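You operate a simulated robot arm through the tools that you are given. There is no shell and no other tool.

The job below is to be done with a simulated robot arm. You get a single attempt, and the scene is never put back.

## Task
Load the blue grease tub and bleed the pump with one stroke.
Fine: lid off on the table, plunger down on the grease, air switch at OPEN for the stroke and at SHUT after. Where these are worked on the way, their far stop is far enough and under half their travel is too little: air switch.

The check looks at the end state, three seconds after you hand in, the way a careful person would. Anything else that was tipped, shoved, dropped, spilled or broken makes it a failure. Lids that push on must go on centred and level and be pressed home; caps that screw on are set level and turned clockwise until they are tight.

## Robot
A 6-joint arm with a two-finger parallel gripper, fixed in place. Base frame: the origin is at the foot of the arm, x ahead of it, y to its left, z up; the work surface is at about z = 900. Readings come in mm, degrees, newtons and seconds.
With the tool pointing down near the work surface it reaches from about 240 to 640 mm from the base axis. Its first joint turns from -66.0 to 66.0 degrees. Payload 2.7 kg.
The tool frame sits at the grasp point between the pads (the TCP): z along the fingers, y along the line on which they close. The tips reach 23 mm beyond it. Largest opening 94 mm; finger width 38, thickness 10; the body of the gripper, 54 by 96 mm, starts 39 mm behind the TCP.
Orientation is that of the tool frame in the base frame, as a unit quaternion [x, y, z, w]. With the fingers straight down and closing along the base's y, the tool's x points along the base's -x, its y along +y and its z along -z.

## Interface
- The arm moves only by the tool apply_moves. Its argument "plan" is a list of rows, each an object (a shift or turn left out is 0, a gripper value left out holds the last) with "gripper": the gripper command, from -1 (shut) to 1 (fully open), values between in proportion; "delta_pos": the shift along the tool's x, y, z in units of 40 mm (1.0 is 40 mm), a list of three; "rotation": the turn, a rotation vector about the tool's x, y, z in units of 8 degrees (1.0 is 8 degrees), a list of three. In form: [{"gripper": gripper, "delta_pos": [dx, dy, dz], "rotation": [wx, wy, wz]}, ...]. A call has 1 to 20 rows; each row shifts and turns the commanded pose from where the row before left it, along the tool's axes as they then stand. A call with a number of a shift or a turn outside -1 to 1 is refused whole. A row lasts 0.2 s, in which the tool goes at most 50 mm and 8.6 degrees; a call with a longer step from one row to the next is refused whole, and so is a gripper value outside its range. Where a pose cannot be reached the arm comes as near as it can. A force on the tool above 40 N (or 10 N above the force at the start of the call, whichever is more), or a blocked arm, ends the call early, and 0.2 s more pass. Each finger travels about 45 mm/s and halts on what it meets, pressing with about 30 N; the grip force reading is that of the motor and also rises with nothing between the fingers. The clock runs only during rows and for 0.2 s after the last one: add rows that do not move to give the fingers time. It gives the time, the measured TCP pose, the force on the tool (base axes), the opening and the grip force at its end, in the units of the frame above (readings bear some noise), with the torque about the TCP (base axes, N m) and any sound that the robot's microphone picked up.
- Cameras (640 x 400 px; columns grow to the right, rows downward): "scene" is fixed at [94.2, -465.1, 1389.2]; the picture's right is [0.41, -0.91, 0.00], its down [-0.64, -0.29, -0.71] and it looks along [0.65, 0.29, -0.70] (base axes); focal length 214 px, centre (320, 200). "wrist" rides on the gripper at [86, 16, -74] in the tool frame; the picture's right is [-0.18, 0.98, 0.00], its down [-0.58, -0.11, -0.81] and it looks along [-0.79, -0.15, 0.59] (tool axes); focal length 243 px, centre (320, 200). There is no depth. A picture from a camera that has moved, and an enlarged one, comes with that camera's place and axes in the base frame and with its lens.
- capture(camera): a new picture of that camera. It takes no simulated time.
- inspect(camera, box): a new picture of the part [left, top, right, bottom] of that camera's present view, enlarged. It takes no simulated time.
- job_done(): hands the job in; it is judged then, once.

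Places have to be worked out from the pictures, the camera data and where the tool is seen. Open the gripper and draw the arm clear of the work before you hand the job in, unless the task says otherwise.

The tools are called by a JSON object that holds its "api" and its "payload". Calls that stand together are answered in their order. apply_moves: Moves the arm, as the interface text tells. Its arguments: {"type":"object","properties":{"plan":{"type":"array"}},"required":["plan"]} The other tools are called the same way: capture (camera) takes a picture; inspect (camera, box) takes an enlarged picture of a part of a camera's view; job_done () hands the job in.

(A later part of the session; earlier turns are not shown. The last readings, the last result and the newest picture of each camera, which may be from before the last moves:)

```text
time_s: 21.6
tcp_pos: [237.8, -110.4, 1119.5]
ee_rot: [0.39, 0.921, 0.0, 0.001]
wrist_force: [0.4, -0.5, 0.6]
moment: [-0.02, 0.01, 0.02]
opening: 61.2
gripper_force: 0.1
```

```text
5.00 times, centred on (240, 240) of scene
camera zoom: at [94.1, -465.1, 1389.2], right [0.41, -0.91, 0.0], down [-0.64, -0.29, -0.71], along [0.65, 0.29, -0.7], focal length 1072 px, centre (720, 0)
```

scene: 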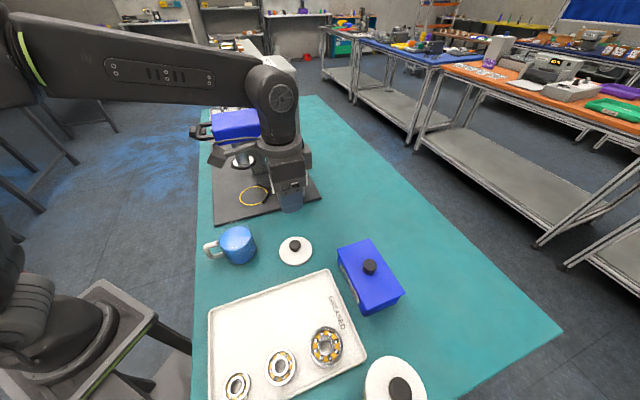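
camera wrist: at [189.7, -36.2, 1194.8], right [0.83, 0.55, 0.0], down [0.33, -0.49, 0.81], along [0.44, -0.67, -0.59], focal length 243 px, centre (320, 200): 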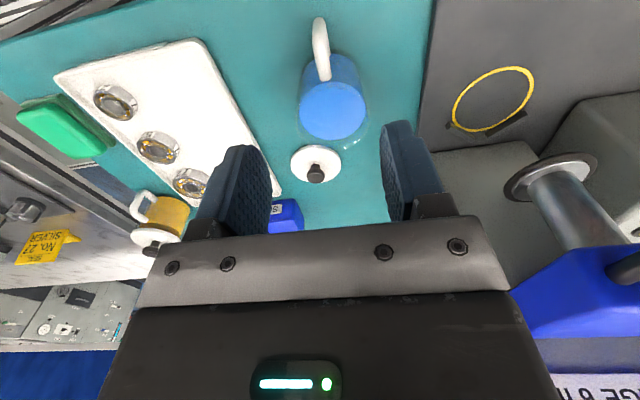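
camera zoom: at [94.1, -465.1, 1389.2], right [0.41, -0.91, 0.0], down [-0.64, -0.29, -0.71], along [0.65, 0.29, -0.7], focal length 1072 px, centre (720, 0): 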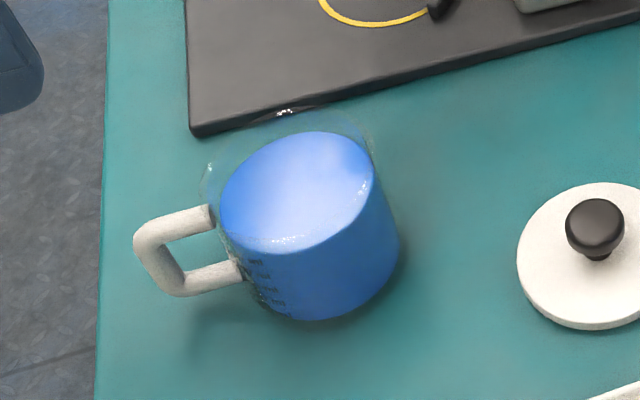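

The tub is clear with blue grease inside to about z 958. The handle lies along the tool's x axis, with its bar about 67 mm from the tub centre at z≈911–966. I'd like to carry it with a tilted tool so the gripper clears the press head, so I'll test here in free air whether a tilt is reachable.

{"api": "apply_moves", "payload": {"plan": [{"rotation": [0, -1, 0]}, {"rotation": [0, -1, 0]}, {"rotation": [0, -1, 0]}, {"rotation": [0, -0.75, 0]}, {}]}}

{"api": "capture", "payload": {"camera": "scene"}}

{"api": "capture", "payload": {"camera": "wrist"}}

```text
time_s: 22.8
tcp_pos: [239.0, -109.0, 1119.4]
ee_rot: [0.378, 0.889, -0.101, 0.239]
wrist_force: [0.7, 0.2, -0.4]
moment: [0.01, -0.02, -0.03]
opening: 61.0
gripper_force: 0.1
```

```text
taken
```

scene: 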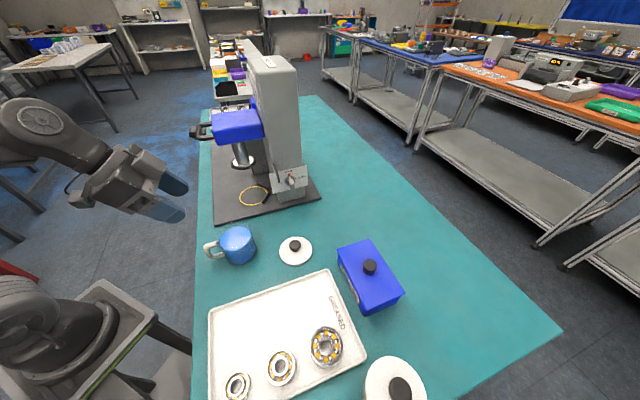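

```text
taken
camera wrist: at [172.2, -17.8, 1141.3], right [0.82, 0.57, 0.09], down [-0.01, -0.15, 0.99], along [0.58, -0.81, -0.11], focal length 243 px, centre (320, 200)
```

wrist: 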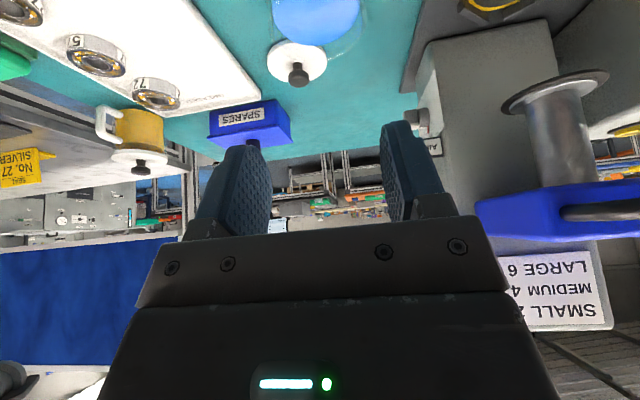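

The 30° tilt is reachable here. I'll shift to about 75 mm from the tub centre along the handle axis and descend straight down partway, to check that reach holds.

{"api": "apply_moves", "payload": {"plan": [{"gripper": 0.1, "delta_pos": [0.13, 0, -0.075]}, {"delta_pos": [0.4375, 0, 0.758]}, {"delta_pos": [0.4375, 0, 0.758]}, {"delta_pos": [0.4375, 0, 0.758]}, {}]}}

{"api": "capture", "payload": {"camera": "wrist"}}

{"api": "capture", "payload": {"camera": "scene"}}

```text
time_s: 24.0
tcp_pos: [273.4, -119.4, 1052.5]
ee_rot: [0.377, 0.889, -0.101, 0.238]
wrist_force: [-0.1, -0.7, -0.3]
moment: [0.03, -0.01, -0.01]
opening: 51.6
gripper_force: 0.1
out of reach, approached as far as the arm can: row 2, 3, 4
```

```text
taken
camera wrist: at [207.9, -27.1, 1075.2], right [0.82, 0.57, 0.09], down [-0.01, -0.15, 0.99], along [0.57, -0.81, -0.12], focal length 243 px, centre (320, 200)
```

wrist: 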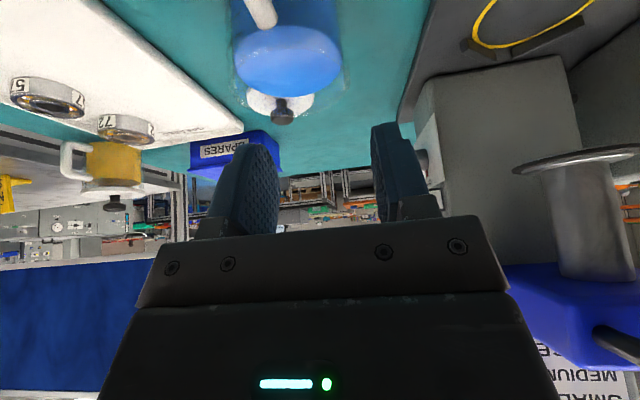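

```text
taken
```

scene: 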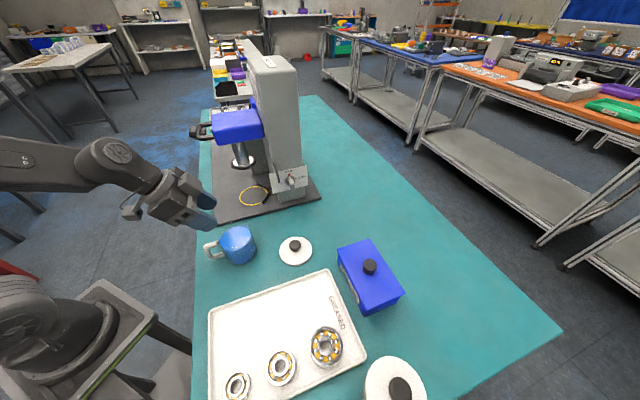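

Tilted, the arm can't get low enough this near its base. So I'll grip the tub upright by its body first and move it to a roomier spot on the table near (400, -190). From there I'll re-grip it by the handle with the tilt. First I'll rise and straighten the tool.

{"api": "apply_moves", "payload": {"plan": [{"delta_pos": [-0.4375, 0, -0.758]}, {"delta_pos": [-0.4375, 0, -0.758]}, {"delta_pos": [-0.4375, 0, -0.758]}, {"rotation": [0, 0.75, 0]}, {"rotation": [0, 1, 0]}, {"rotation": [0, 1, 0]}, {"rotation": [0, 1, 0]}, {}]}}

```text
time_s: 25.8
tcp_pos: [274.1, -120.5, 1159.2]
ee_rot: [0.39, 0.921, 0.0, -0.001]
wrist_force: [0.2, -0.1, 0.3]
moment: [-0.03, 0.02, -0.03]
opening: 51.4
gripper_force: 0.0
```

I'm upright at (274, -120, 1159). I'll centre over the tub with the gripper fully open and look at its rim.

{"api": "apply_moves", "payload": {"plan": [{"gripper": 1, "delta_pos": [-0.905, -0.445, 0]}, {"delta_pos": [0, 0, 0.75]}, {"delta_pos": [0, 0, 0.75]}, {}]}}

{"api": "capture", "payload": {"camera": "wrist"}}

{"api": "inspect", "payload": {"camera": "wrist", "box": [220, 0, 420, 125]}}

```text
time_s: 26.8
tcp_pos: [286.1, -157.8, 1099.9]
ee_rot: [0.39, 0.921, 0.0, 0.0]
wrist_force: [-0.2, 0.0, -0.1]
moment: [0.0, 0.02, -0.05]
opening: 94.0
gripper_force: 0.0
```

```text
taken
camera wrist: at [237.5, -84.6, 1174.6], right [0.83, 0.55, 0.0], down [0.33, -0.49, 0.81], along [0.44, -0.67, -0.59], focal length 243 px, centre (320, 200)
```

wrist: 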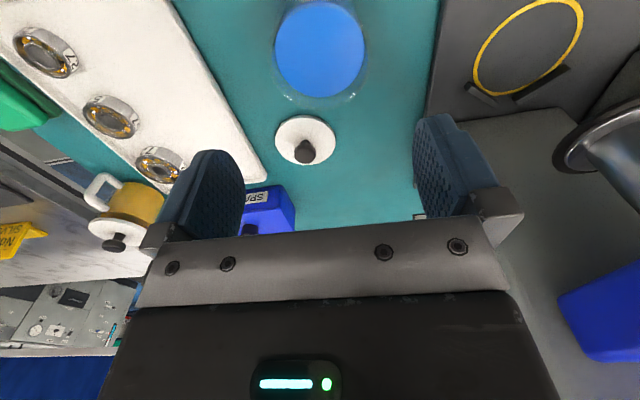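

```text
3.20 times, centred on (320, 62) of wrist
camera zoom: at [237.5, -84.6, 1174.6], right [0.83, 0.55, 0.0], down [0.33, -0.49, 0.81], along [0.44, -0.67, -0.59], focal length 776 px, centre (320, 640)
```

zoom: 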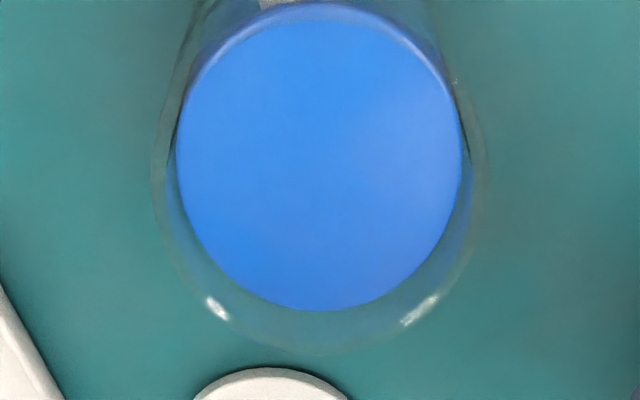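

The rim is about 81 mm wide and centred between the fingers, perhaps 3 mm off in tool x. I'll descend around it to TCP z≈945, which leaves the palm about 9 mm above the rim.

{"api": "apply_moves", "payload": {"plan": [{"delta_pos": [-0.075, 0, 0]}, {"delta_pos": [0, 0, 0.9]}, {"delta_pos": [0, 0, 0.9]}, {"delta_pos": [0, 0, 0.8]}, {"delta_pos": [0, 0, 0.7]}, {"delta_pos": [0, 0, 0.3]}, {"delta_pos": [0, 0, 0.25]}, {}]}}

{"api": "capture", "payload": {"camera": "wrist"}}

{"api": "inspect", "payload": {"camera": "scene", "box": [180, 190, 280, 280]}}

```text
time_s: 28.6
tcp_pos: [288.9, -160.8, 945.6]
ee_rot: [0.39, 0.921, 0.0, 0.001]
wrist_force: [0.8, 0.1, 0.0]
moment: [-0.02, 0.0, 0.0]
opening: 94.1
gripper_force: 0.1
```

```text
taken
camera wrist: at [239.8, -86.6, 1020.3], right [0.83, 0.55, 0.0], down [0.33, -0.49, 0.81], along [0.44, -0.67, -0.59], focal length 243 px, centre (320, 200)
```

wrist: 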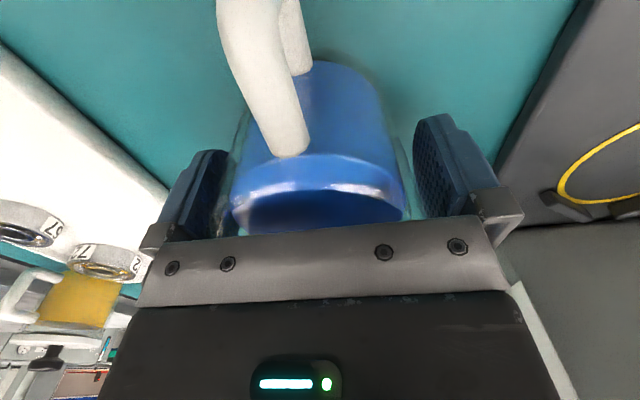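

```text
4.44 times, centred on (230, 235) of scene
camera zoom: at [94.2, -465.1, 1389.2], right [0.41, -0.91, 0.0], down [-0.64, -0.29, -0.71], along [0.65, 0.29, -0.7], focal length 953 px, centre (720, 44)
```

zoom: 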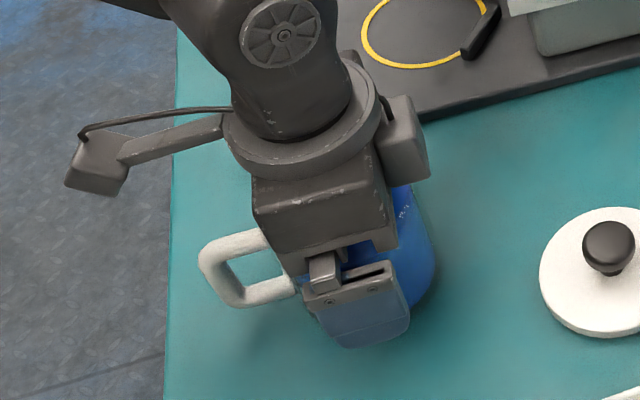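

The fingers straddle the tub evenly and nothing is touching. I'll close on the body.

{"api": "apply_moves", "payload": {"plan": [{"gripper": -1}, {}, {}]}}

```text
time_s: 29.4
tcp_pos: [287.4, -159.5, 944.4]
ee_rot: [0.391, 0.921, 0.0, -0.001]
wrist_force: [-0.2, 0.5, -0.5]
moment: [-0.02, -0.02, -0.02]
opening: 79.8
gripper_force: 30.4
```

The tub body measures 79.8 mm between the pads, with a firm grip. I'll lift it slowly and check.

{"api": "apply_moves", "payload": {"plan": [{"delta_pos": [0, 0, -0.1]}, {"delta_pos": [0, 0, -0.2]}, {"delta_pos": [0, 0, -0.4]}, {"delta_pos": [0, 0, -0.4]}, {}]}}

{"api": "inspect", "payload": {"camera": "scene", "box": [180, 180, 300, 280]}}

```text
time_s: 30.6
tcp_pos: [289.1, -160.8, 989.6]
ee_rot: [0.39, 0.921, 0.0, 0.0]
wrist_force: [0.0, 1.8, -2.6]
moment: [-0.04, -0.01, -0.03]
opening: 79.9
gripper_force: 29.9
```

```text
4.00 times, centred on (240, 230) of scene
camera zoom: at [94.2, -465.2, 1389.2], right [0.41, -0.91, 0.0], down [-0.64, -0.29, -0.71], along [0.65, 0.29, -0.7], focal length 858 px, centre (640, 80)
```

zoom: 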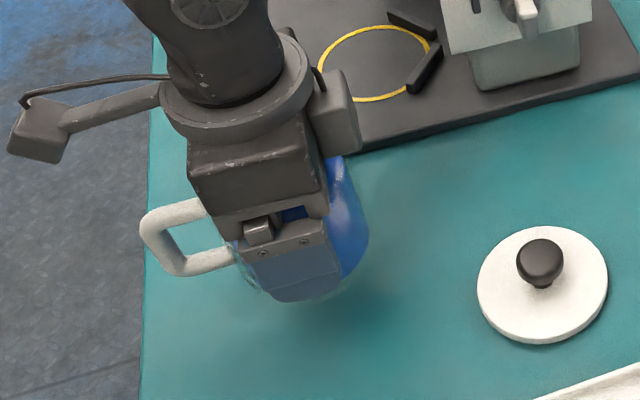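

It lifted cleanly at about 2.6 N. I'll carry it to about (400, -190) and lower it to just above the table.

{"api": "apply_moves", "payload": {"plan": [{"delta_pos": [-0.817, 0.497, 0]}, {"delta_pos": [-0.817, 0.497, 0]}, {"delta_pos": [-0.817, 0.497, 0]}, {}, {"delta_pos": [0, 0, 0.5]}, {"delta_pos": [0, 0, 0.4]}, {}]}}

{"api": "capture", "payload": {"camera": "scene"}}

{"api": "capture", "payload": {"camera": "wrist"}}

```text
time_s: 32.2
tcp_pos: [399.5, -189.1, 951.1]
ee_rot: [0.391, 0.92, -0.001, -0.001]
wrist_force: [-0.1, -0.6, -1.7]
moment: [-0.04, -0.07, 0.05]
opening: 79.7
gripper_force: 30.2
```

```text
taken
```

scene: 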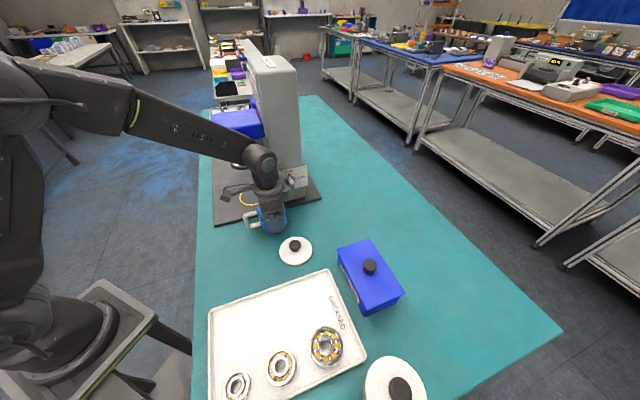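

```text
taken
camera wrist: at [350.9, -115.5, 1027.6], right [0.83, 0.55, 0.0], down [0.33, -0.49, 0.81], along [0.44, -0.67, -0.59], focal length 243 px, centre (320, 200)
```

wrist: 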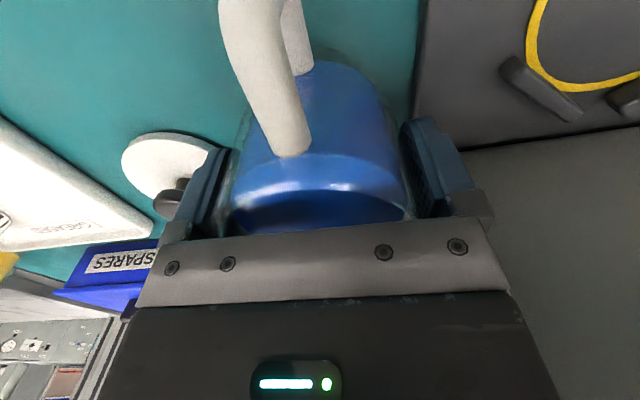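

The tub hangs just over clear table, with the lid and plate edge both outside the finger opening. I'll lower the last millimetres gently.

{"api": "apply_moves", "payload": {"plan": [{"delta_pos": [0, 0, 0.05]}, {"delta_pos": [0, 0, 0.05]}, {"delta_pos": [0, 0, 0.04]}, {}]}}

```text
time_s: 33.2
tcp_pos: [398.7, -190.0, 947.5]
ee_rot: [0.391, 0.92, 0.0, 0.0]
wrist_force: [-0.1, -0.2, -2.6]
moment: [-0.05, -0.04, 0.01]
opening: 79.7
gripper_force: 30.7
```

Not touching yet, since the weight still shows. I'll continue in 1 mm steps.

{"api": "apply_moves", "payload": {"plan": [{"delta_pos": [0, 0, 0.025]}, {"delta_pos": [0, 0, 0.025]}, {}]}}

```text
time_s: 34.0
tcp_pos: [399.8, -189.3, 945.9]
ee_rot: [0.391, 0.921, -0.001, -0.001]
wrist_force: [-0.6, 0.4, 0.2]
moment: [0.06, 0.01, 0.05]
opening: 79.5
gripper_force: 29.9
```

The weight has come off the tool, so the tub is on the table. I'll settle half a millimetre more, open, and rise.

{"api": "apply_moves", "payload": {"plan": [{"delta_pos": [0, 0, 0.012]}, {"gripper": 1}, {}, {}, {"delta_pos": [0, 0, -0.5]}, {"delta_pos": [0, 0, -1]}, {"delta_pos": [0, 0, -1]}, {"delta_pos": [0, 0, -1]}, {"delta_pos": [0, 0, -1]}, {}]}}

{"api": "capture", "payload": {"camera": "scene"}}

{"api": "inspect", "payload": {"camera": "wrist", "box": [200, 0, 440, 150]}}

```text
time_s: 36.2
tcp_pos: [399.6, -190.0, 1123.9]
ee_rot: [0.39, 0.921, 0.0, 0.0]
wrist_force: [-0.4, -0.4, -1.5]
moment: [-0.05, 0.0, 0.0]
opening: 93.9
gripper_force: 0.1
```

```text
taken
```

scene: 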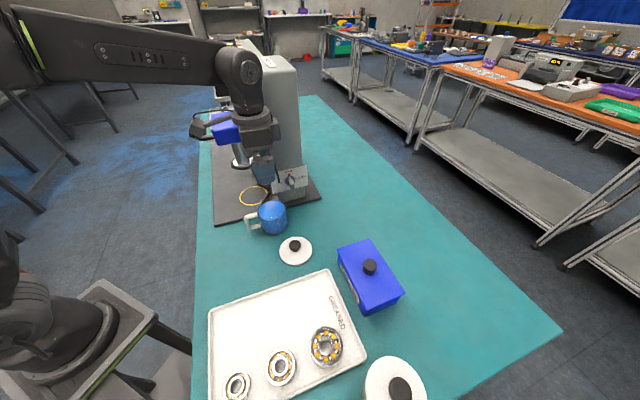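

```text
2.67 times, centred on (320, 75) of wrist
camera zoom: at [351.1, -115.9, 1199.9], right [0.83, 0.55, 0.0], down [0.33, -0.49, 0.81], along [0.44, -0.67, -0.59], focal length 647 px, centre (320, 533)
```

zoom: 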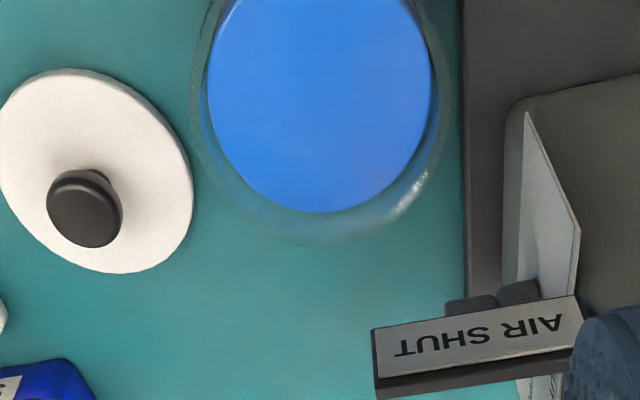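

The tub stands at about (399.6, -190). I'll move back along the handle axis by 75 mm, tilt 30°, and come partway down for a look at the handle between the fingers.

{"api": "apply_moves", "payload": {"plan": [{"gripper": 0.1, "delta_pos": [0.9375, 0, 0]}, {"delta_pos": [0.9375, 0, 0]}, {"rotation": [0, -1, 0]}, {"rotation": [0, -1, 0]}, {"rotation": [0, -1, 0]}, {"rotation": [0, -0.75, 0]}, {"delta_pos": [0.4375, 0, 0.758]}, {"delta_pos": [0.4375, 0, 0.758]}, {"delta_pos": [0.4375, 0, 0.758]}, {}]}}

{"api": "capture", "payload": {"camera": "wrist"}}

{"api": "inspect", "payload": {"camera": "scene", "box": [200, 150, 320, 250]}}

```text
time_s: 38.4
tcp_pos: [346.4, -135.5, 1019.2]
ee_rot: [0.377, 0.889, -0.101, 0.238]
wrist_force: [-0.4, -0.1, -0.7]
moment: [-0.06, 0.01, -0.03]
opening: 51.3
gripper_force: 0.0
```

```text
taken
camera wrist: at [280.8, -43.1, 1041.3], right [0.82, 0.57, 0.09], down [-0.01, -0.15, 0.99], along [0.58, -0.81, -0.12], focal length 243 px, centre (320, 200)
```

wrist: 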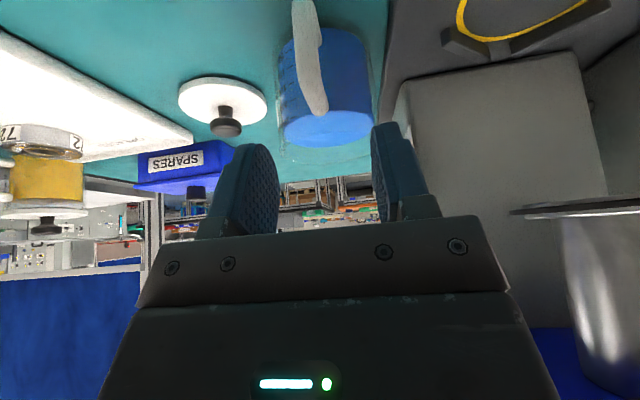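

```text
4.00 times, centred on (260, 200) of scene
camera zoom: at [94.2, -465.1, 1389.2], right [0.41, -0.91, 0.0], down [-0.64, -0.29, -0.71], along [0.65, 0.29, -0.7], focal length 858 px, centre (560, 200)
```

zoom: 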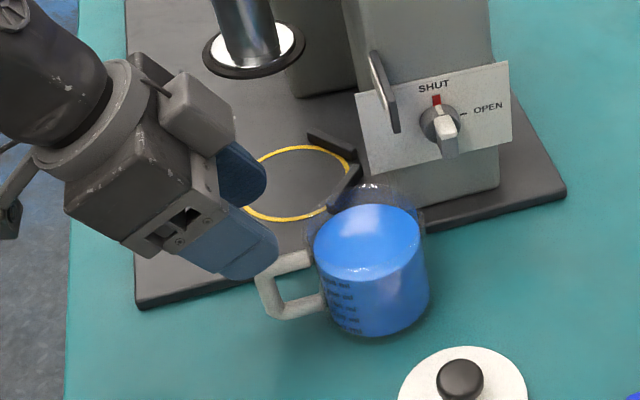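

The handle lies exactly in the finger mid-plane (expected column 308, seen about 309). I'll descend over it to about z 947 and check.

{"api": "apply_moves", "payload": {"plan": [{"delta_pos": [0.3, 0, 0.52]}, {"delta_pos": [0.3, 0, 0.52]}, {"delta_pos": [0.3, 0, 0.52]}, {}]}}

{"api": "capture", "payload": {"camera": "wrist"}}

{"api": "inspect", "payload": {"camera": "scene", "box": [210, 170, 310, 250]}}

```text
time_s: 39.4
tcp_pos: [346.7, -135.5, 946.8]
ee_rot: [0.377, 0.889, -0.101, 0.237]
wrist_force: [0.4, 0.5, 0.1]
moment: [-0.02, 0.01, 0.02]
opening: 51.7
gripper_force: 0.0
```

```text
taken
camera wrist: at [280.6, -43.1, 969.4], right [0.82, 0.57, 0.09], down [-0.01, -0.15, 0.99], along [0.58, -0.81, -0.12], focal length 243 px, centre (320, 200)
```

wrist: 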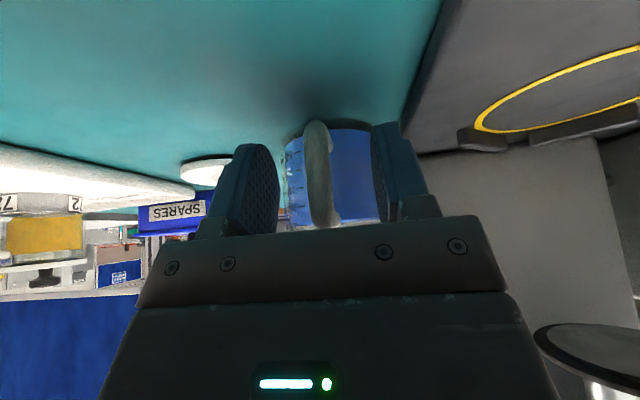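

```text
5.00 times, centred on (260, 210) of scene
camera zoom: at [94.2, -465.1, 1389.2], right [0.41, -0.91, 0.0], down [-0.64, -0.29, -0.71], along [0.65, 0.29, -0.7], focal length 1072 px, centre (620, 150)
```

zoom: 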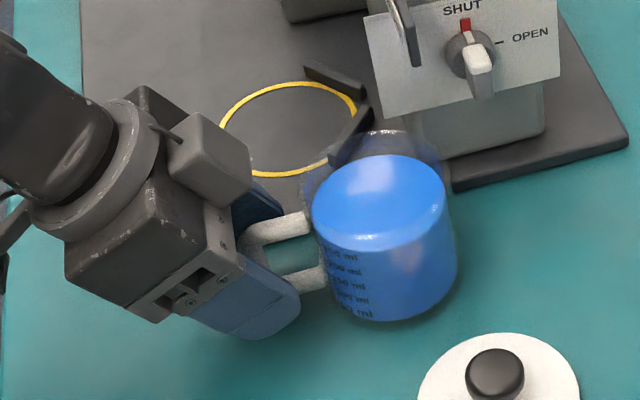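

The handle bar is centred between the pads with room to the tub wall. I'll close on it.

{"api": "apply_moves", "payload": {"plan": [{"gripper": -1}, {}, {}, {}]}}

{"api": "inspect", "payload": {"camera": "wrist", "box": [200, 80, 440, 240]}}

```text
time_s: 40.4
tcp_pos: [346.3, -136.1, 948.0]
ee_rot: [0.377, 0.889, -0.101, 0.238]
wrist_force: [0.7, 0.4, 0.5]
moment: [-0.06, 0.04, 0.04]
opening: 12.3
gripper_force: 30.3
```

```text
2.50 times, centred on (320, 160) of wrist
camera zoom: at [280.8, -43.2, 969.7], right [0.82, 0.57, 0.09], down [-0.01, -0.15, 0.99], along [0.58, -0.81, -0.12], focal length 606 px, centre (320, 300)
```

zoom: 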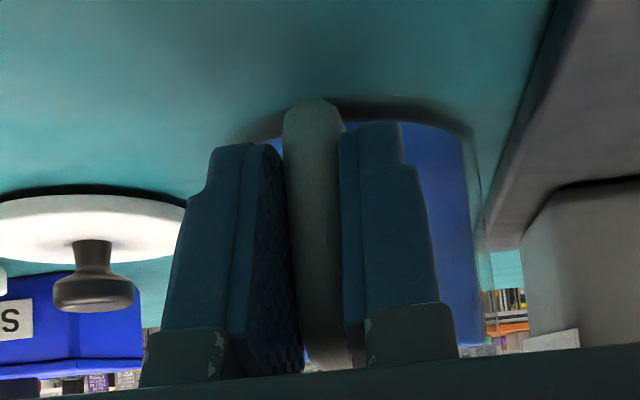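

The handle, 12.3 mm thick, is gripped with 30 N. I'll lift about 15 mm slowly and check that the tub stays level.

{"api": "apply_moves", "payload": {"plan": [{"delta_pos": [-0.0625, 0, -0.108]}, {"delta_pos": [-0.0625, 0, -0.108]}, {"delta_pos": [-0.0625, 0, -0.108]}, {}]}}

{"api": "inspect", "payload": {"camera": "wrist", "box": [200, 80, 440, 240]}}

{"api": "inspect", "payload": {"camera": "scene", "box": [210, 170, 310, 250]}}

```text
time_s: 41.4
tcp_pos: [348.4, -134.4, 963.0]
ee_rot: [0.378, 0.889, -0.102, 0.238]
wrist_force: [-1.0, -0.4, -2.7]
moment: [0.13, 0.15, -0.01]
opening: 12.0
gripper_force: 29.8
```

```text
2.50 times, centred on (320, 160) of wrist
camera zoom: at [281.1, -42.8, 984.8], right [0.82, 0.57, 0.09], down [-0.01, -0.15, 0.99], along [0.58, -0.81, -0.12], focal length 606 px, centre (320, 300)
```

zoom: 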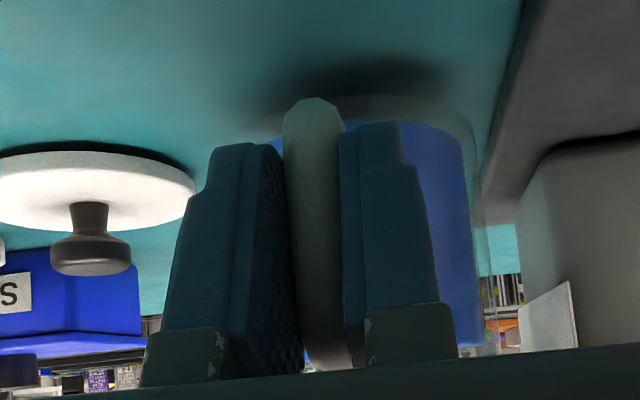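

```text
5.00 times, centred on (260, 210) of scene
camera zoom: at [94.2, -465.2, 1389.2], right [0.41, -0.91, 0.0], down [-0.64, -0.29, -0.71], along [0.65, 0.29, -0.7], focal length 1072 px, centre (620, 150)
```

zoom: 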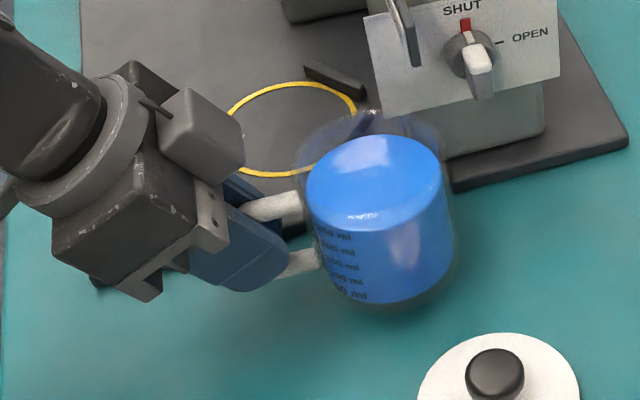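

The tub lifts level and firm, weighing about 2.7 N. I'll raise it over plate height, back off along the handle axis, then swing round to a waypoint in front of the ring, clear of the V stops.

{"api": "apply_moves", "payload": {"plan": [{"delta_pos": [-0.3375, 0, -0.585]}, {"delta_pos": [0.487, 0, -0.281]}, {"delta_pos": [0.487, 0, -0.281]}, {"delta_pos": [0.325, 0.852, -0.188]}, {"delta_pos": [0.325, 0.852, -0.188]}, {"delta_pos": [0.325, 0.852, -0.188]}, {"delta_pos": [0.325, 0.852, -0.188]}, {}]}}

{"api": "capture", "payload": {"camera": "scene"}}

{"api": "capture", "payload": {"camera": "wrist"}}

```text
time_s: 43.2
tcp_pos: [377.3, 35.6, 992.1]
ee_rot: [0.378, 0.889, -0.101, 0.238]
wrist_force: [0.2, 0.1, -2.8]
moment: [0.12, 0.11, 0.0]
opening: 12.4
gripper_force: 29.7
out of reach, approached as far as the arm can: row 3
```

```text
taken
```

scene: 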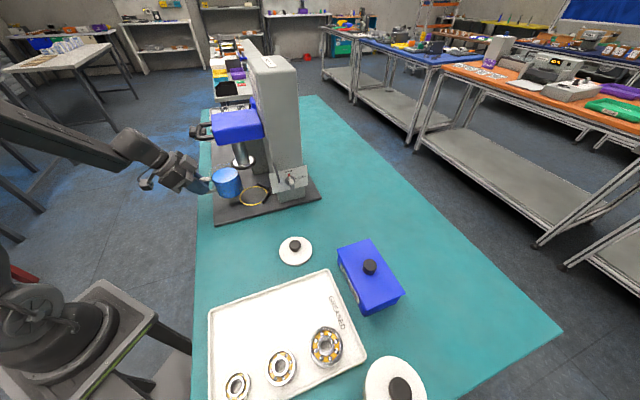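

```text
taken
camera wrist: at [310.9, 126.9, 1013.5], right [0.82, 0.57, 0.09], down [-0.01, -0.15, 0.99], along [0.58, -0.81, -0.12], focal length 243 px, centre (320, 200)
```

wrist: 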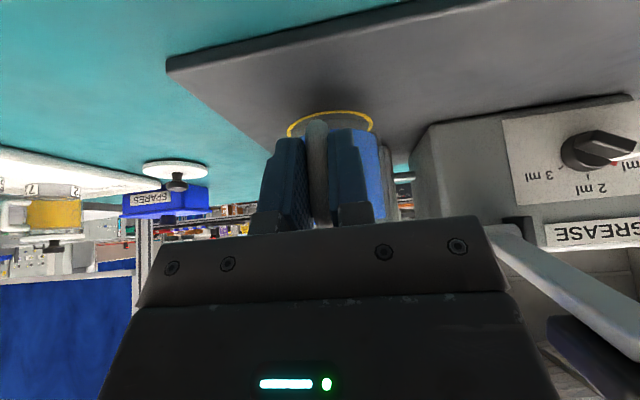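

The tub is now at the waypoint in front of the ring. I'll enlarge both views to check lateral alignment with the ring and plunger before lowering.

{"api": "inspect", "payload": {"camera": "scene", "box": [170, 120, 310, 220]}}

{"api": "inspect", "payload": {"camera": "wrist", "box": [240, 60, 440, 240]}}

```text
4.00 times, centred on (240, 170) of scene
camera zoom: at [94.2, -465.1, 1389.2], right [0.41, -0.91, 0.0], down [-0.64, -0.29, -0.71], along [0.65, 0.29, -0.7], focal length 858 px, centre (640, 320)
```

zoom: 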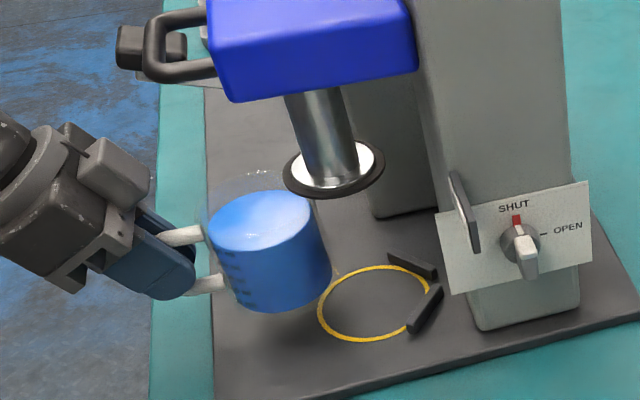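

```text
2.22 times, centred on (340, 150) of wrist
camera zoom: at [310.9, 126.9, 1013.5], right [0.82, 0.57, 0.09], down [-0.01, -0.15, 0.99], along [0.58, -0.81, -0.12], focal length 539 px, centre (276, 311)
```

zoom: 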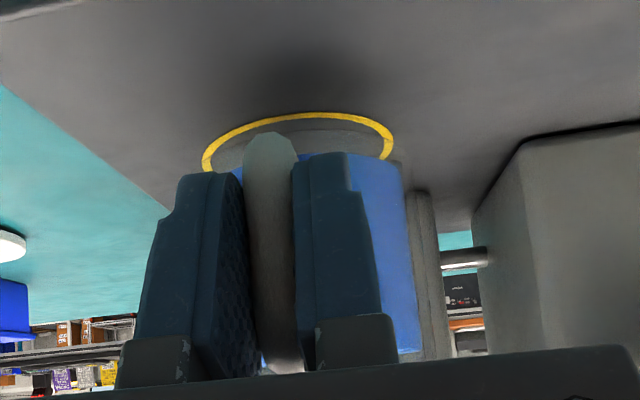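

My projection puts the ring centre at about (467, -63), matching the wrist view within 1 mm, so the tub needs about 3 mm shift in -g. I'll lower it to just above the plate, then move it partway in under the plunger.

{"api": "apply_moves", "payload": {"plan": [{"delta_pos": [0.138, 0, 0.238]}, {"delta_pos": [0.138, 0, 0.238]}, {"delta_pos": [-0.379, -0.075, 0.219]}, {"delta_pos": [-0.379, 0, 0.219]}, {}]}}

{"api": "inspect", "payload": {"camera": "scene", "box": [180, 120, 320, 220]}}

{"api": "inspect", "payload": {"camera": "wrist", "box": [240, 60, 440, 240]}}

```text
time_s: 44.4
tcp_pos: [398.9, 7.1, 968.5]
ee_rot: [0.377, 0.889, -0.101, 0.238]
wrist_force: [-1.0, -0.6, -2.8]
moment: [0.1, 0.11, 0.01]
opening: 12.1
gripper_force: 30.1
```

```text
4.00 times, centred on (250, 170) of scene
camera zoom: at [94.2, -465.2, 1389.2], right [0.41, -0.91, 0.0], down [-0.64, -0.29, -0.71], along [0.65, 0.29, -0.7], focal length 858 px, centre (600, 320)
```

zoom: 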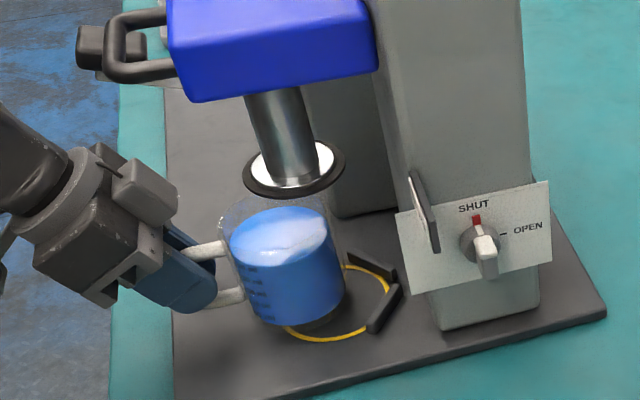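

```text
2.22 times, centred on (340, 150) of wrist
camera zoom: at [333.1, 99.2, 991.8], right [0.82, 0.57, 0.09], down [-0.01, -0.15, 0.99], along [0.58, -0.81, -0.12], focal length 539 px, centre (276, 311)
```

zoom: 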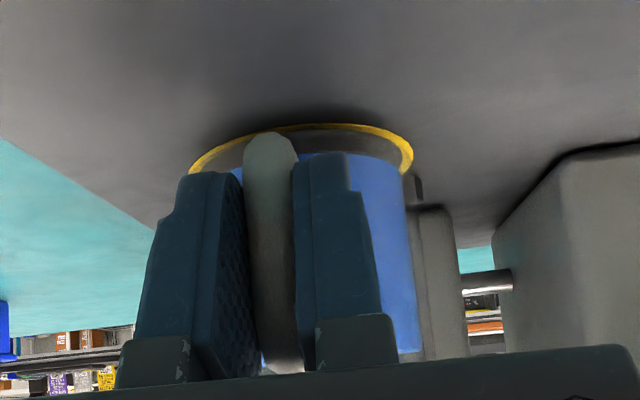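

Ring and tub are laterally in line within about 1–2 mm, and the tub is 23 mm short of the seat. I'll lower gently until it touches the plate, so I know the plate height.

{"api": "apply_moves", "payload": {"plan": [{"delta_pos": [0.02, 0, 0.0346]}, {"delta_pos": [0.02, 0, 0.0346]}, {}]}}

```text
time_s: 45.2
tcp_pos: [399.3, 8.1, 966.3]
ee_rot: [0.378, 0.889, -0.101, 0.238]
wrist_force: [-0.5, -0.1, -3.2]
moment: [0.17, 0.18, 0.02]
opening: 12.3
gripper_force: 30.3
```

No contact at 966 yet, so I'll continue lowering in small steps.

{"api": "apply_moves", "payload": {"plan": [{"delta_pos": [0.02, 0, 0.0346]}, {"delta_pos": [0.02, 0, 0.0346]}, {}]}}

```text
time_s: 46.0
tcp_pos: [399.9, 6.7, 963.9]
ee_rot: [0.378, 0.889, -0.101, 0.238]
wrist_force: [-0.1, -0.1, -3.6]
moment: [0.13, 0.12, 0.0]
opening: 12.1
gripper_force: 30.1
```

Still hanging free at 964. Two more small steps.

{"api": "apply_moves", "payload": {"plan": [{"delta_pos": [0.02, 0, 0.0346]}, {"delta_pos": [0.02, 0, 0.0346]}, {}]}}

{"api": "inspect", "payload": {"camera": "scene", "box": [215, 150, 295, 210]}}

```text
time_s: 46.8
tcp_pos: [398.7, 7.1, 960.1]
ee_rot: [0.377, 0.889, -0.101, 0.238]
wrist_force: [-0.3, -0.5, -2.9]
moment: [0.1, 0.15, 0.0]
opening: 12.3
gripper_force: 30.6
```

```text
6.67 times, centred on (255, 180) of scene
camera zoom: at [94.2, -465.1, 1389.2], right [0.41, -0.91, 0.0], down [-0.64, -0.29, -0.71], along [0.65, 0.29, -0.7], focal length 1430 px, centre (753, 333)
```

zoom: 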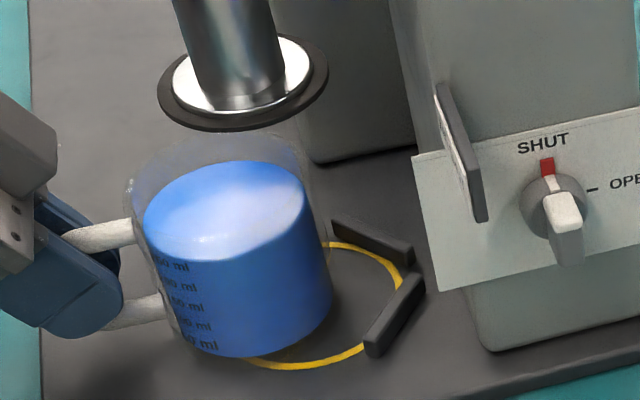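

The gap to the plate looks like only a millimetre or two now. I'll continue at 1 mm per step.

{"api": "apply_moves", "payload": {"plan": [{"delta_pos": [0.0125, 0, 0.0217]}, {"delta_pos": [0.0125, 0, 0.0217]}, {}]}}

```text
time_s: 47.6
tcp_pos: [400.1, 7.1, 959.4]
ee_rot: [0.378, 0.889, -0.101, 0.24]
wrist_force: [-5.5, -1.2, 13.8]
moment: [-0.36, -0.14, -0.1]
opening: 12.0
gripper_force: 30.2
```

Contact at 13.8 N with TCP z≈959.5, so the plate top is at about z 912. I'll back up 1 mm and then move inward toward the stops in small steps while watching the side force.

{"api": "apply_moves", "payload": {"plan": [{"delta_pos": [-0.015, 0, -0.026]}, {"delta_pos": [-0.108, 0, 0.0625]}, {"delta_pos": [-0.108, 0, 0.0625]}, {"delta_pos": [-0.108, 0, 0.0625]}, {}]}}

{"api": "inspect", "payload": {"camera": "scene", "box": [215, 150, 295, 210]}}

{"api": "inspect", "payload": {"camera": "wrist", "box": [240, 60, 440, 240]}}

```text
time_s: 48.8
tcp_pos: [410.2, -2.8, 958.7]
ee_rot: [0.377, 0.889, -0.101, 0.238]
wrist_force: [-1.8, 2.2, 5.1]
moment: [-0.12, -0.12, 0.05]
opening: 12.1
gripper_force: 29.8
```

```text
6.67 times, centred on (255, 180) of scene
camera zoom: at [94.1, -465.1, 1389.2], right [0.41, -0.91, 0.0], down [-0.64, -0.29, -0.71], along [0.65, 0.29, -0.7], focal length 1430 px, centre (753, 333)
```

zoom: 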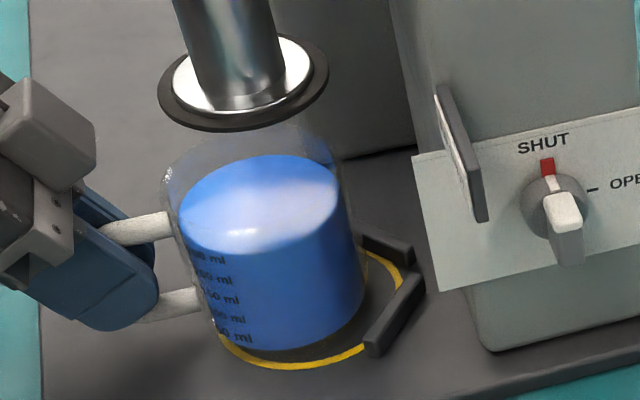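

```text
2.22 times, centred on (340, 150) of wrist
camera zoom: at [343.7, 88.4, 981.6], right [0.82, 0.57, 0.09], down [-0.01, -0.15, 0.99], along [0.58, -0.81, -0.12], focal length 539 px, centre (276, 311)
```

zoom: 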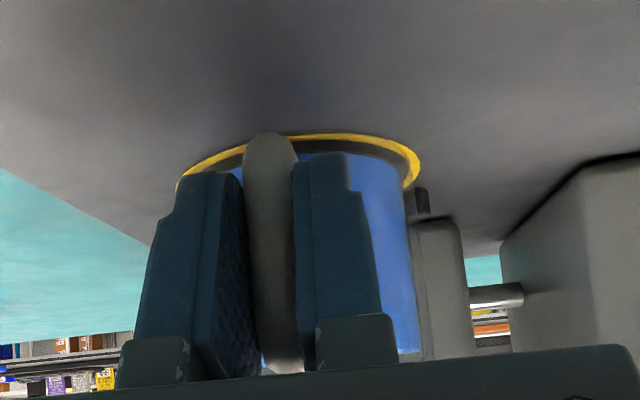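

About 8 mm remain, and the tub may sit about 3 mm toward -g. I'll enlarge the wrist view around the ring to judge that.

{"api": "inspect", "payload": {"camera": "wrist", "box": [290, 110, 390, 180]}}

{"api": "inspect", "payload": {"camera": "scene", "box": [235, 170, 275, 200]}}

```text
5.71 times, centred on (340, 145) of wrist
camera zoom: at [343.7, 88.4, 981.6], right [0.82, 0.57, 0.09], down [-0.01, -0.15, 0.99], along [0.58, -0.81, -0.12], focal length 1386 px, centre (206, 514)
```

zoom: 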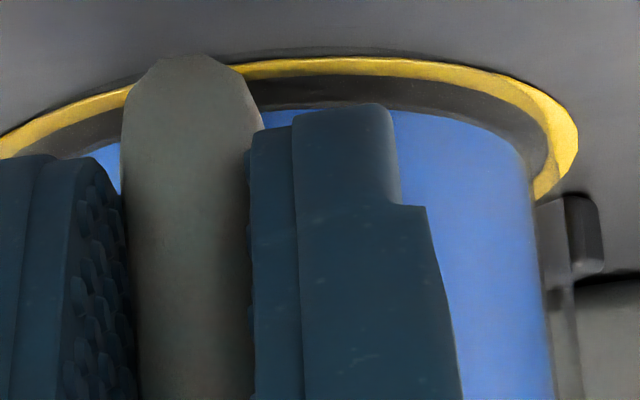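

```text
13.33 times, centred on (255, 185) of scene
camera zoom: at [94.1, -465.1, 1389.2], right [0.41, -0.91, 0.0], down [-0.64, -0.29, -0.71], along [0.65, 0.29, -0.7], focal length 2860 px, centre (1187, 400)
```

zoom: 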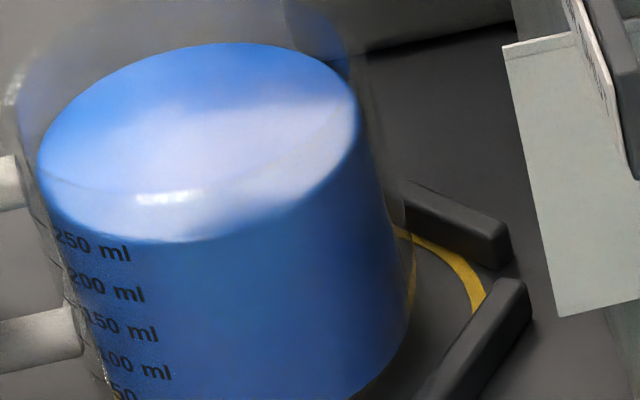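

Using the visible grease edge with an inner radius of about 37.5 mm, the tub is within about 1 mm of the ring axis. I'll keep pushing inward in 2.5 mm steps and watch for stop contact.

{"api": "apply_moves", "payload": {"plan": [{"delta_pos": [-0.054, 0, 0.031]}, {"delta_pos": [-0.054, 0, 0.031]}, {}]}}

{"api": "inspect", "payload": {"camera": "scene", "box": [235, 170, 275, 200]}}

```text
time_s: 49.6
tcp_pos: [414.5, -7.9, 959.5]
ee_rot: [0.378, 0.889, -0.101, 0.239]
wrist_force: [-0.1, 0.5, 0.2]
moment: [0.05, -0.05, -0.01]
opening: 12.2
gripper_force: 30.4
```

```text
13.33 times, centred on (255, 185) of scene
camera zoom: at [94.1, -465.1, 1389.2], right [0.41, -0.91, 0.0], down [-0.64, -0.29, -0.71], along [0.65, 0.29, -0.7], focal length 2860 px, centre (1187, 400)
```

zoom: 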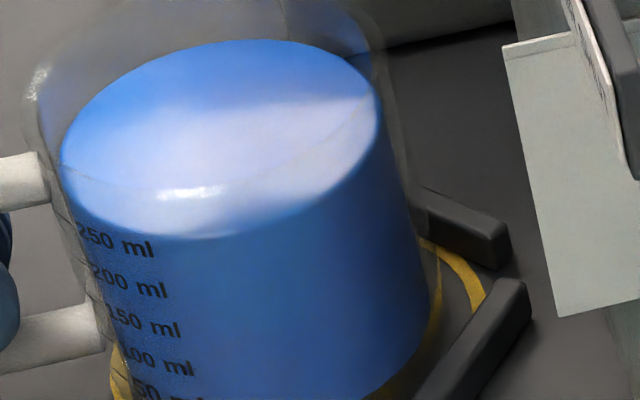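

No side load yet, and a small gap to the stops is still visible. I'll continue.

{"api": "apply_moves", "payload": {"plan": [{"delta_pos": [-0.043, 0, 0.025]}, {"delta_pos": [-0.043, 0, 0.025]}, {}]}}

{"api": "inspect", "payload": {"camera": "scene", "box": [235, 170, 275, 200]}}

```text
time_s: 50.4
tcp_pos: [415.7, -9.8, 959.3]
ee_rot: [0.378, 0.889, -0.101, 0.238]
wrist_force: [-0.2, 1.5, 0.0]
moment: [0.04, 0.1, -0.02]
opening: 12.0
gripper_force: 30.4
```

```text
13.33 times, centred on (255, 185) of scene
camera zoom: at [94.1, -465.1, 1389.2], right [0.41, -0.91, 0.0], down [-0.64, -0.29, -0.71], along [0.65, 0.29, -0.7], focal length 2860 px, centre (1187, 400)
```

zoom: 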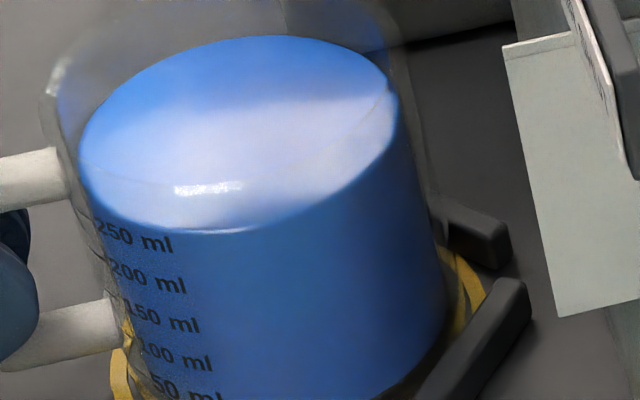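

The ring now shows about equally on both sides of the tub, and my estimate puts the tub centre at (468, -64). I'll nudge 1 mm at a time to feel for the stops.

{"api": "apply_moves", "payload": {"plan": [{"delta_pos": [-0.0217, 0, 0.0125]}, {"delta_pos": [-0.0217, 0, 0.0125]}, {}]}}

{"api": "inspect", "payload": {"camera": "scene", "box": [235, 170, 275, 200]}}

{"api": "inspect", "payload": {"camera": "wrist", "box": [290, 110, 390, 180]}}

```text
time_s: 51.2
tcp_pos: [417.5, -13.0, 959.3]
ee_rot: [0.377, 0.889, -0.101, 0.238]
wrist_force: [-0.7, -0.2, 0.2]
moment: [0.06, 0.08, 0.01]
opening: 12.4
gripper_force: 30.3
```

```text
13.33 times, centred on (255, 185) of scene
camera zoom: at [94.1, -465.1, 1389.2], right [0.41, -0.91, 0.0], down [-0.64, -0.29, -0.71], along [0.65, 0.29, -0.7], focal length 2860 px, centre (1187, 400)
```

zoom: 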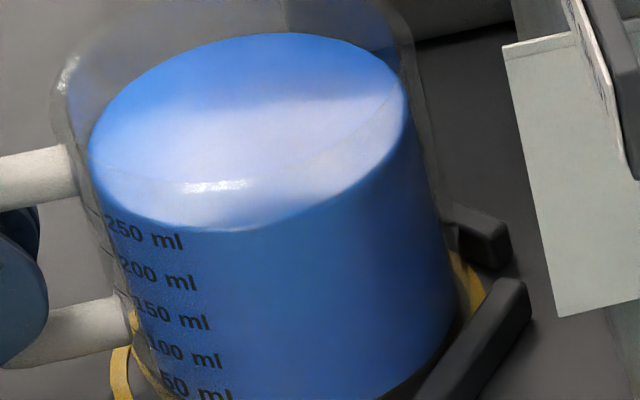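

```text
5.71 times, centred on (340, 145) of wrist
camera zoom: at [351.4, 80.4, 981.6], right [0.82, 0.57, 0.09], down [-0.01, -0.15, 0.99], along [0.58, -0.81, -0.12], focal length 1386 px, centre (206, 514)
```

zoom: 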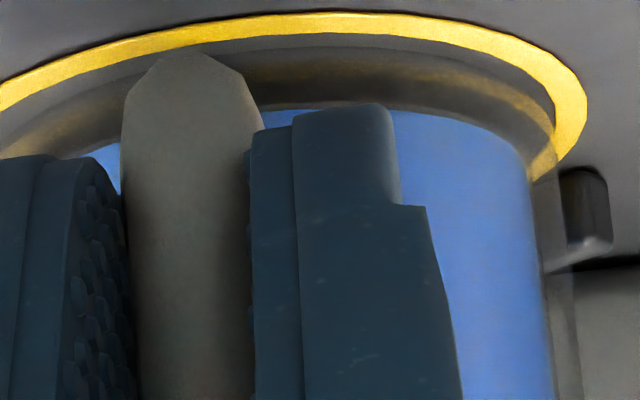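

The near side of the ring is now visible in front of the tub. I'll zoom in to judge whether the tub is concentric.

{"api": "inspect", "payload": {"camera": "wrist", "box": [330, 106, 390, 146]}}

{"api": "inspect", "payload": {"camera": "scene", "box": [258, 180, 278, 195]}}

{"api": "inspect", "payload": {"camera": "scene", "box": [225, 140, 285, 210]}}

```text
10.00 times, centred on (360, 126) of wrist
camera zoom: at [351.4, 80.4, 981.6], right [0.82, 0.57, 0.09], down [-0.01, -0.15, 0.99], along [0.58, -0.81, -0.12], focal length 2426 px, centre (-80, 940)
```

zoom: 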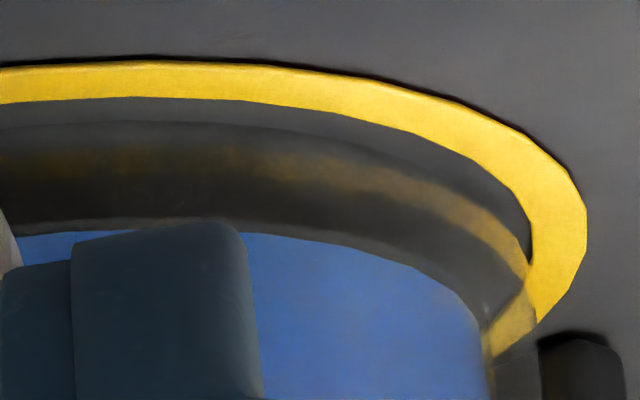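

```text
16.00 times, centred on (268, 188) of scene
camera zoom: at [94.1, -465.1, 1389.2], right [0.41, -0.91, 0.0], down [-0.64, -0.29, -0.71], along [0.65, 0.29, -0.7], focal length 3432 px, centre (1152, 400)
```

zoom: 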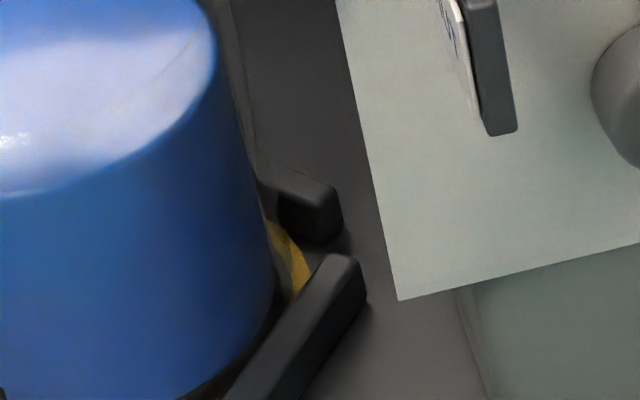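

```text
5.71 times, centred on (255, 175) of scene
camera zoom: at [94.1, -465.1, 1389.2], right [0.41, -0.91, 0.0], down [-0.64, -0.29, -0.71], along [0.65, 0.29, -0.7], focal length 1226 px, centre (691, 343)
```

zoom: 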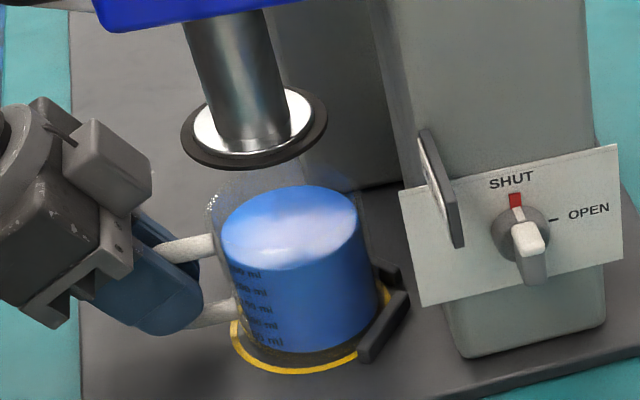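

The tub is now very close to the stop faces but shows no side load. I'll nudge 1 mm more at a time until I feel contact.

{"api": "apply_moves", "payload": {"plan": [{"delta_pos": [-0.0217, 0, 0.0125]}, {}]}}

```text
time_s: 51.8
tcp_pos: [418.0, -13.0, 960.0]
ee_rot: [0.378, 0.889, -0.102, 0.238]
wrist_force: [-6.9, 4.7, 5.1]
moment: [0.09, 0.06, 0.0]
opening: 12.5
gripper_force: 29.9
```

The stops now push back at (-6.9, 4.7) N, directed along the V axis, so the tub is seated against both. I'll open the gripper and withdraw along the tool axis.

{"api": "apply_moves", "payload": {"plan": [{"gripper": 0.0}, {}, {}, {}, {"delta_pos": [0, 0, -0.5]}, {"delta_pos": [0, 0, -1]}, {"delta_pos": [0, 0, -1]}, {}]}}

{"api": "capture", "payload": {"camera": "wrist"}}

{"api": "inspect", "payload": {"camera": "scene", "box": [180, 100, 320, 220]}}

```text
time_s: 53.6
tcp_pos: [381.9, 24.7, 1046.0]
ee_rot: [0.377, 0.889, -0.101, 0.238]
wrist_force: [-0.9, 0.0, 0.0]
moment: [-0.01, 0.0, 0.0]
opening: 47.2
gripper_force: 0.1
```

```text
taken
camera wrist: at [316.6, 116.4, 1068.4], right [0.82, 0.57, 0.09], down [-0.01, -0.15, 0.99], along [0.58, -0.81, -0.12], focal length 243 px, centre (320, 200)
```

wrist: 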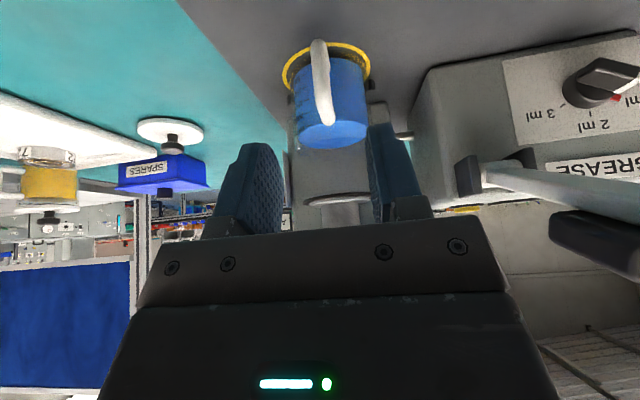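

```text
3.33 times, centred on (250, 160) of scene
camera zoom: at [94.2, -465.1, 1389.2], right [0.41, -0.91, 0.0], down [-0.64, -0.29, -0.71], along [0.65, 0.29, -0.7], focal length 715 px, centre (553, 333)
```

zoom: 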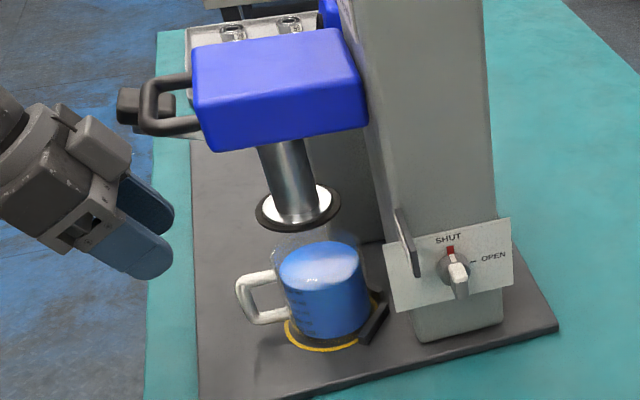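

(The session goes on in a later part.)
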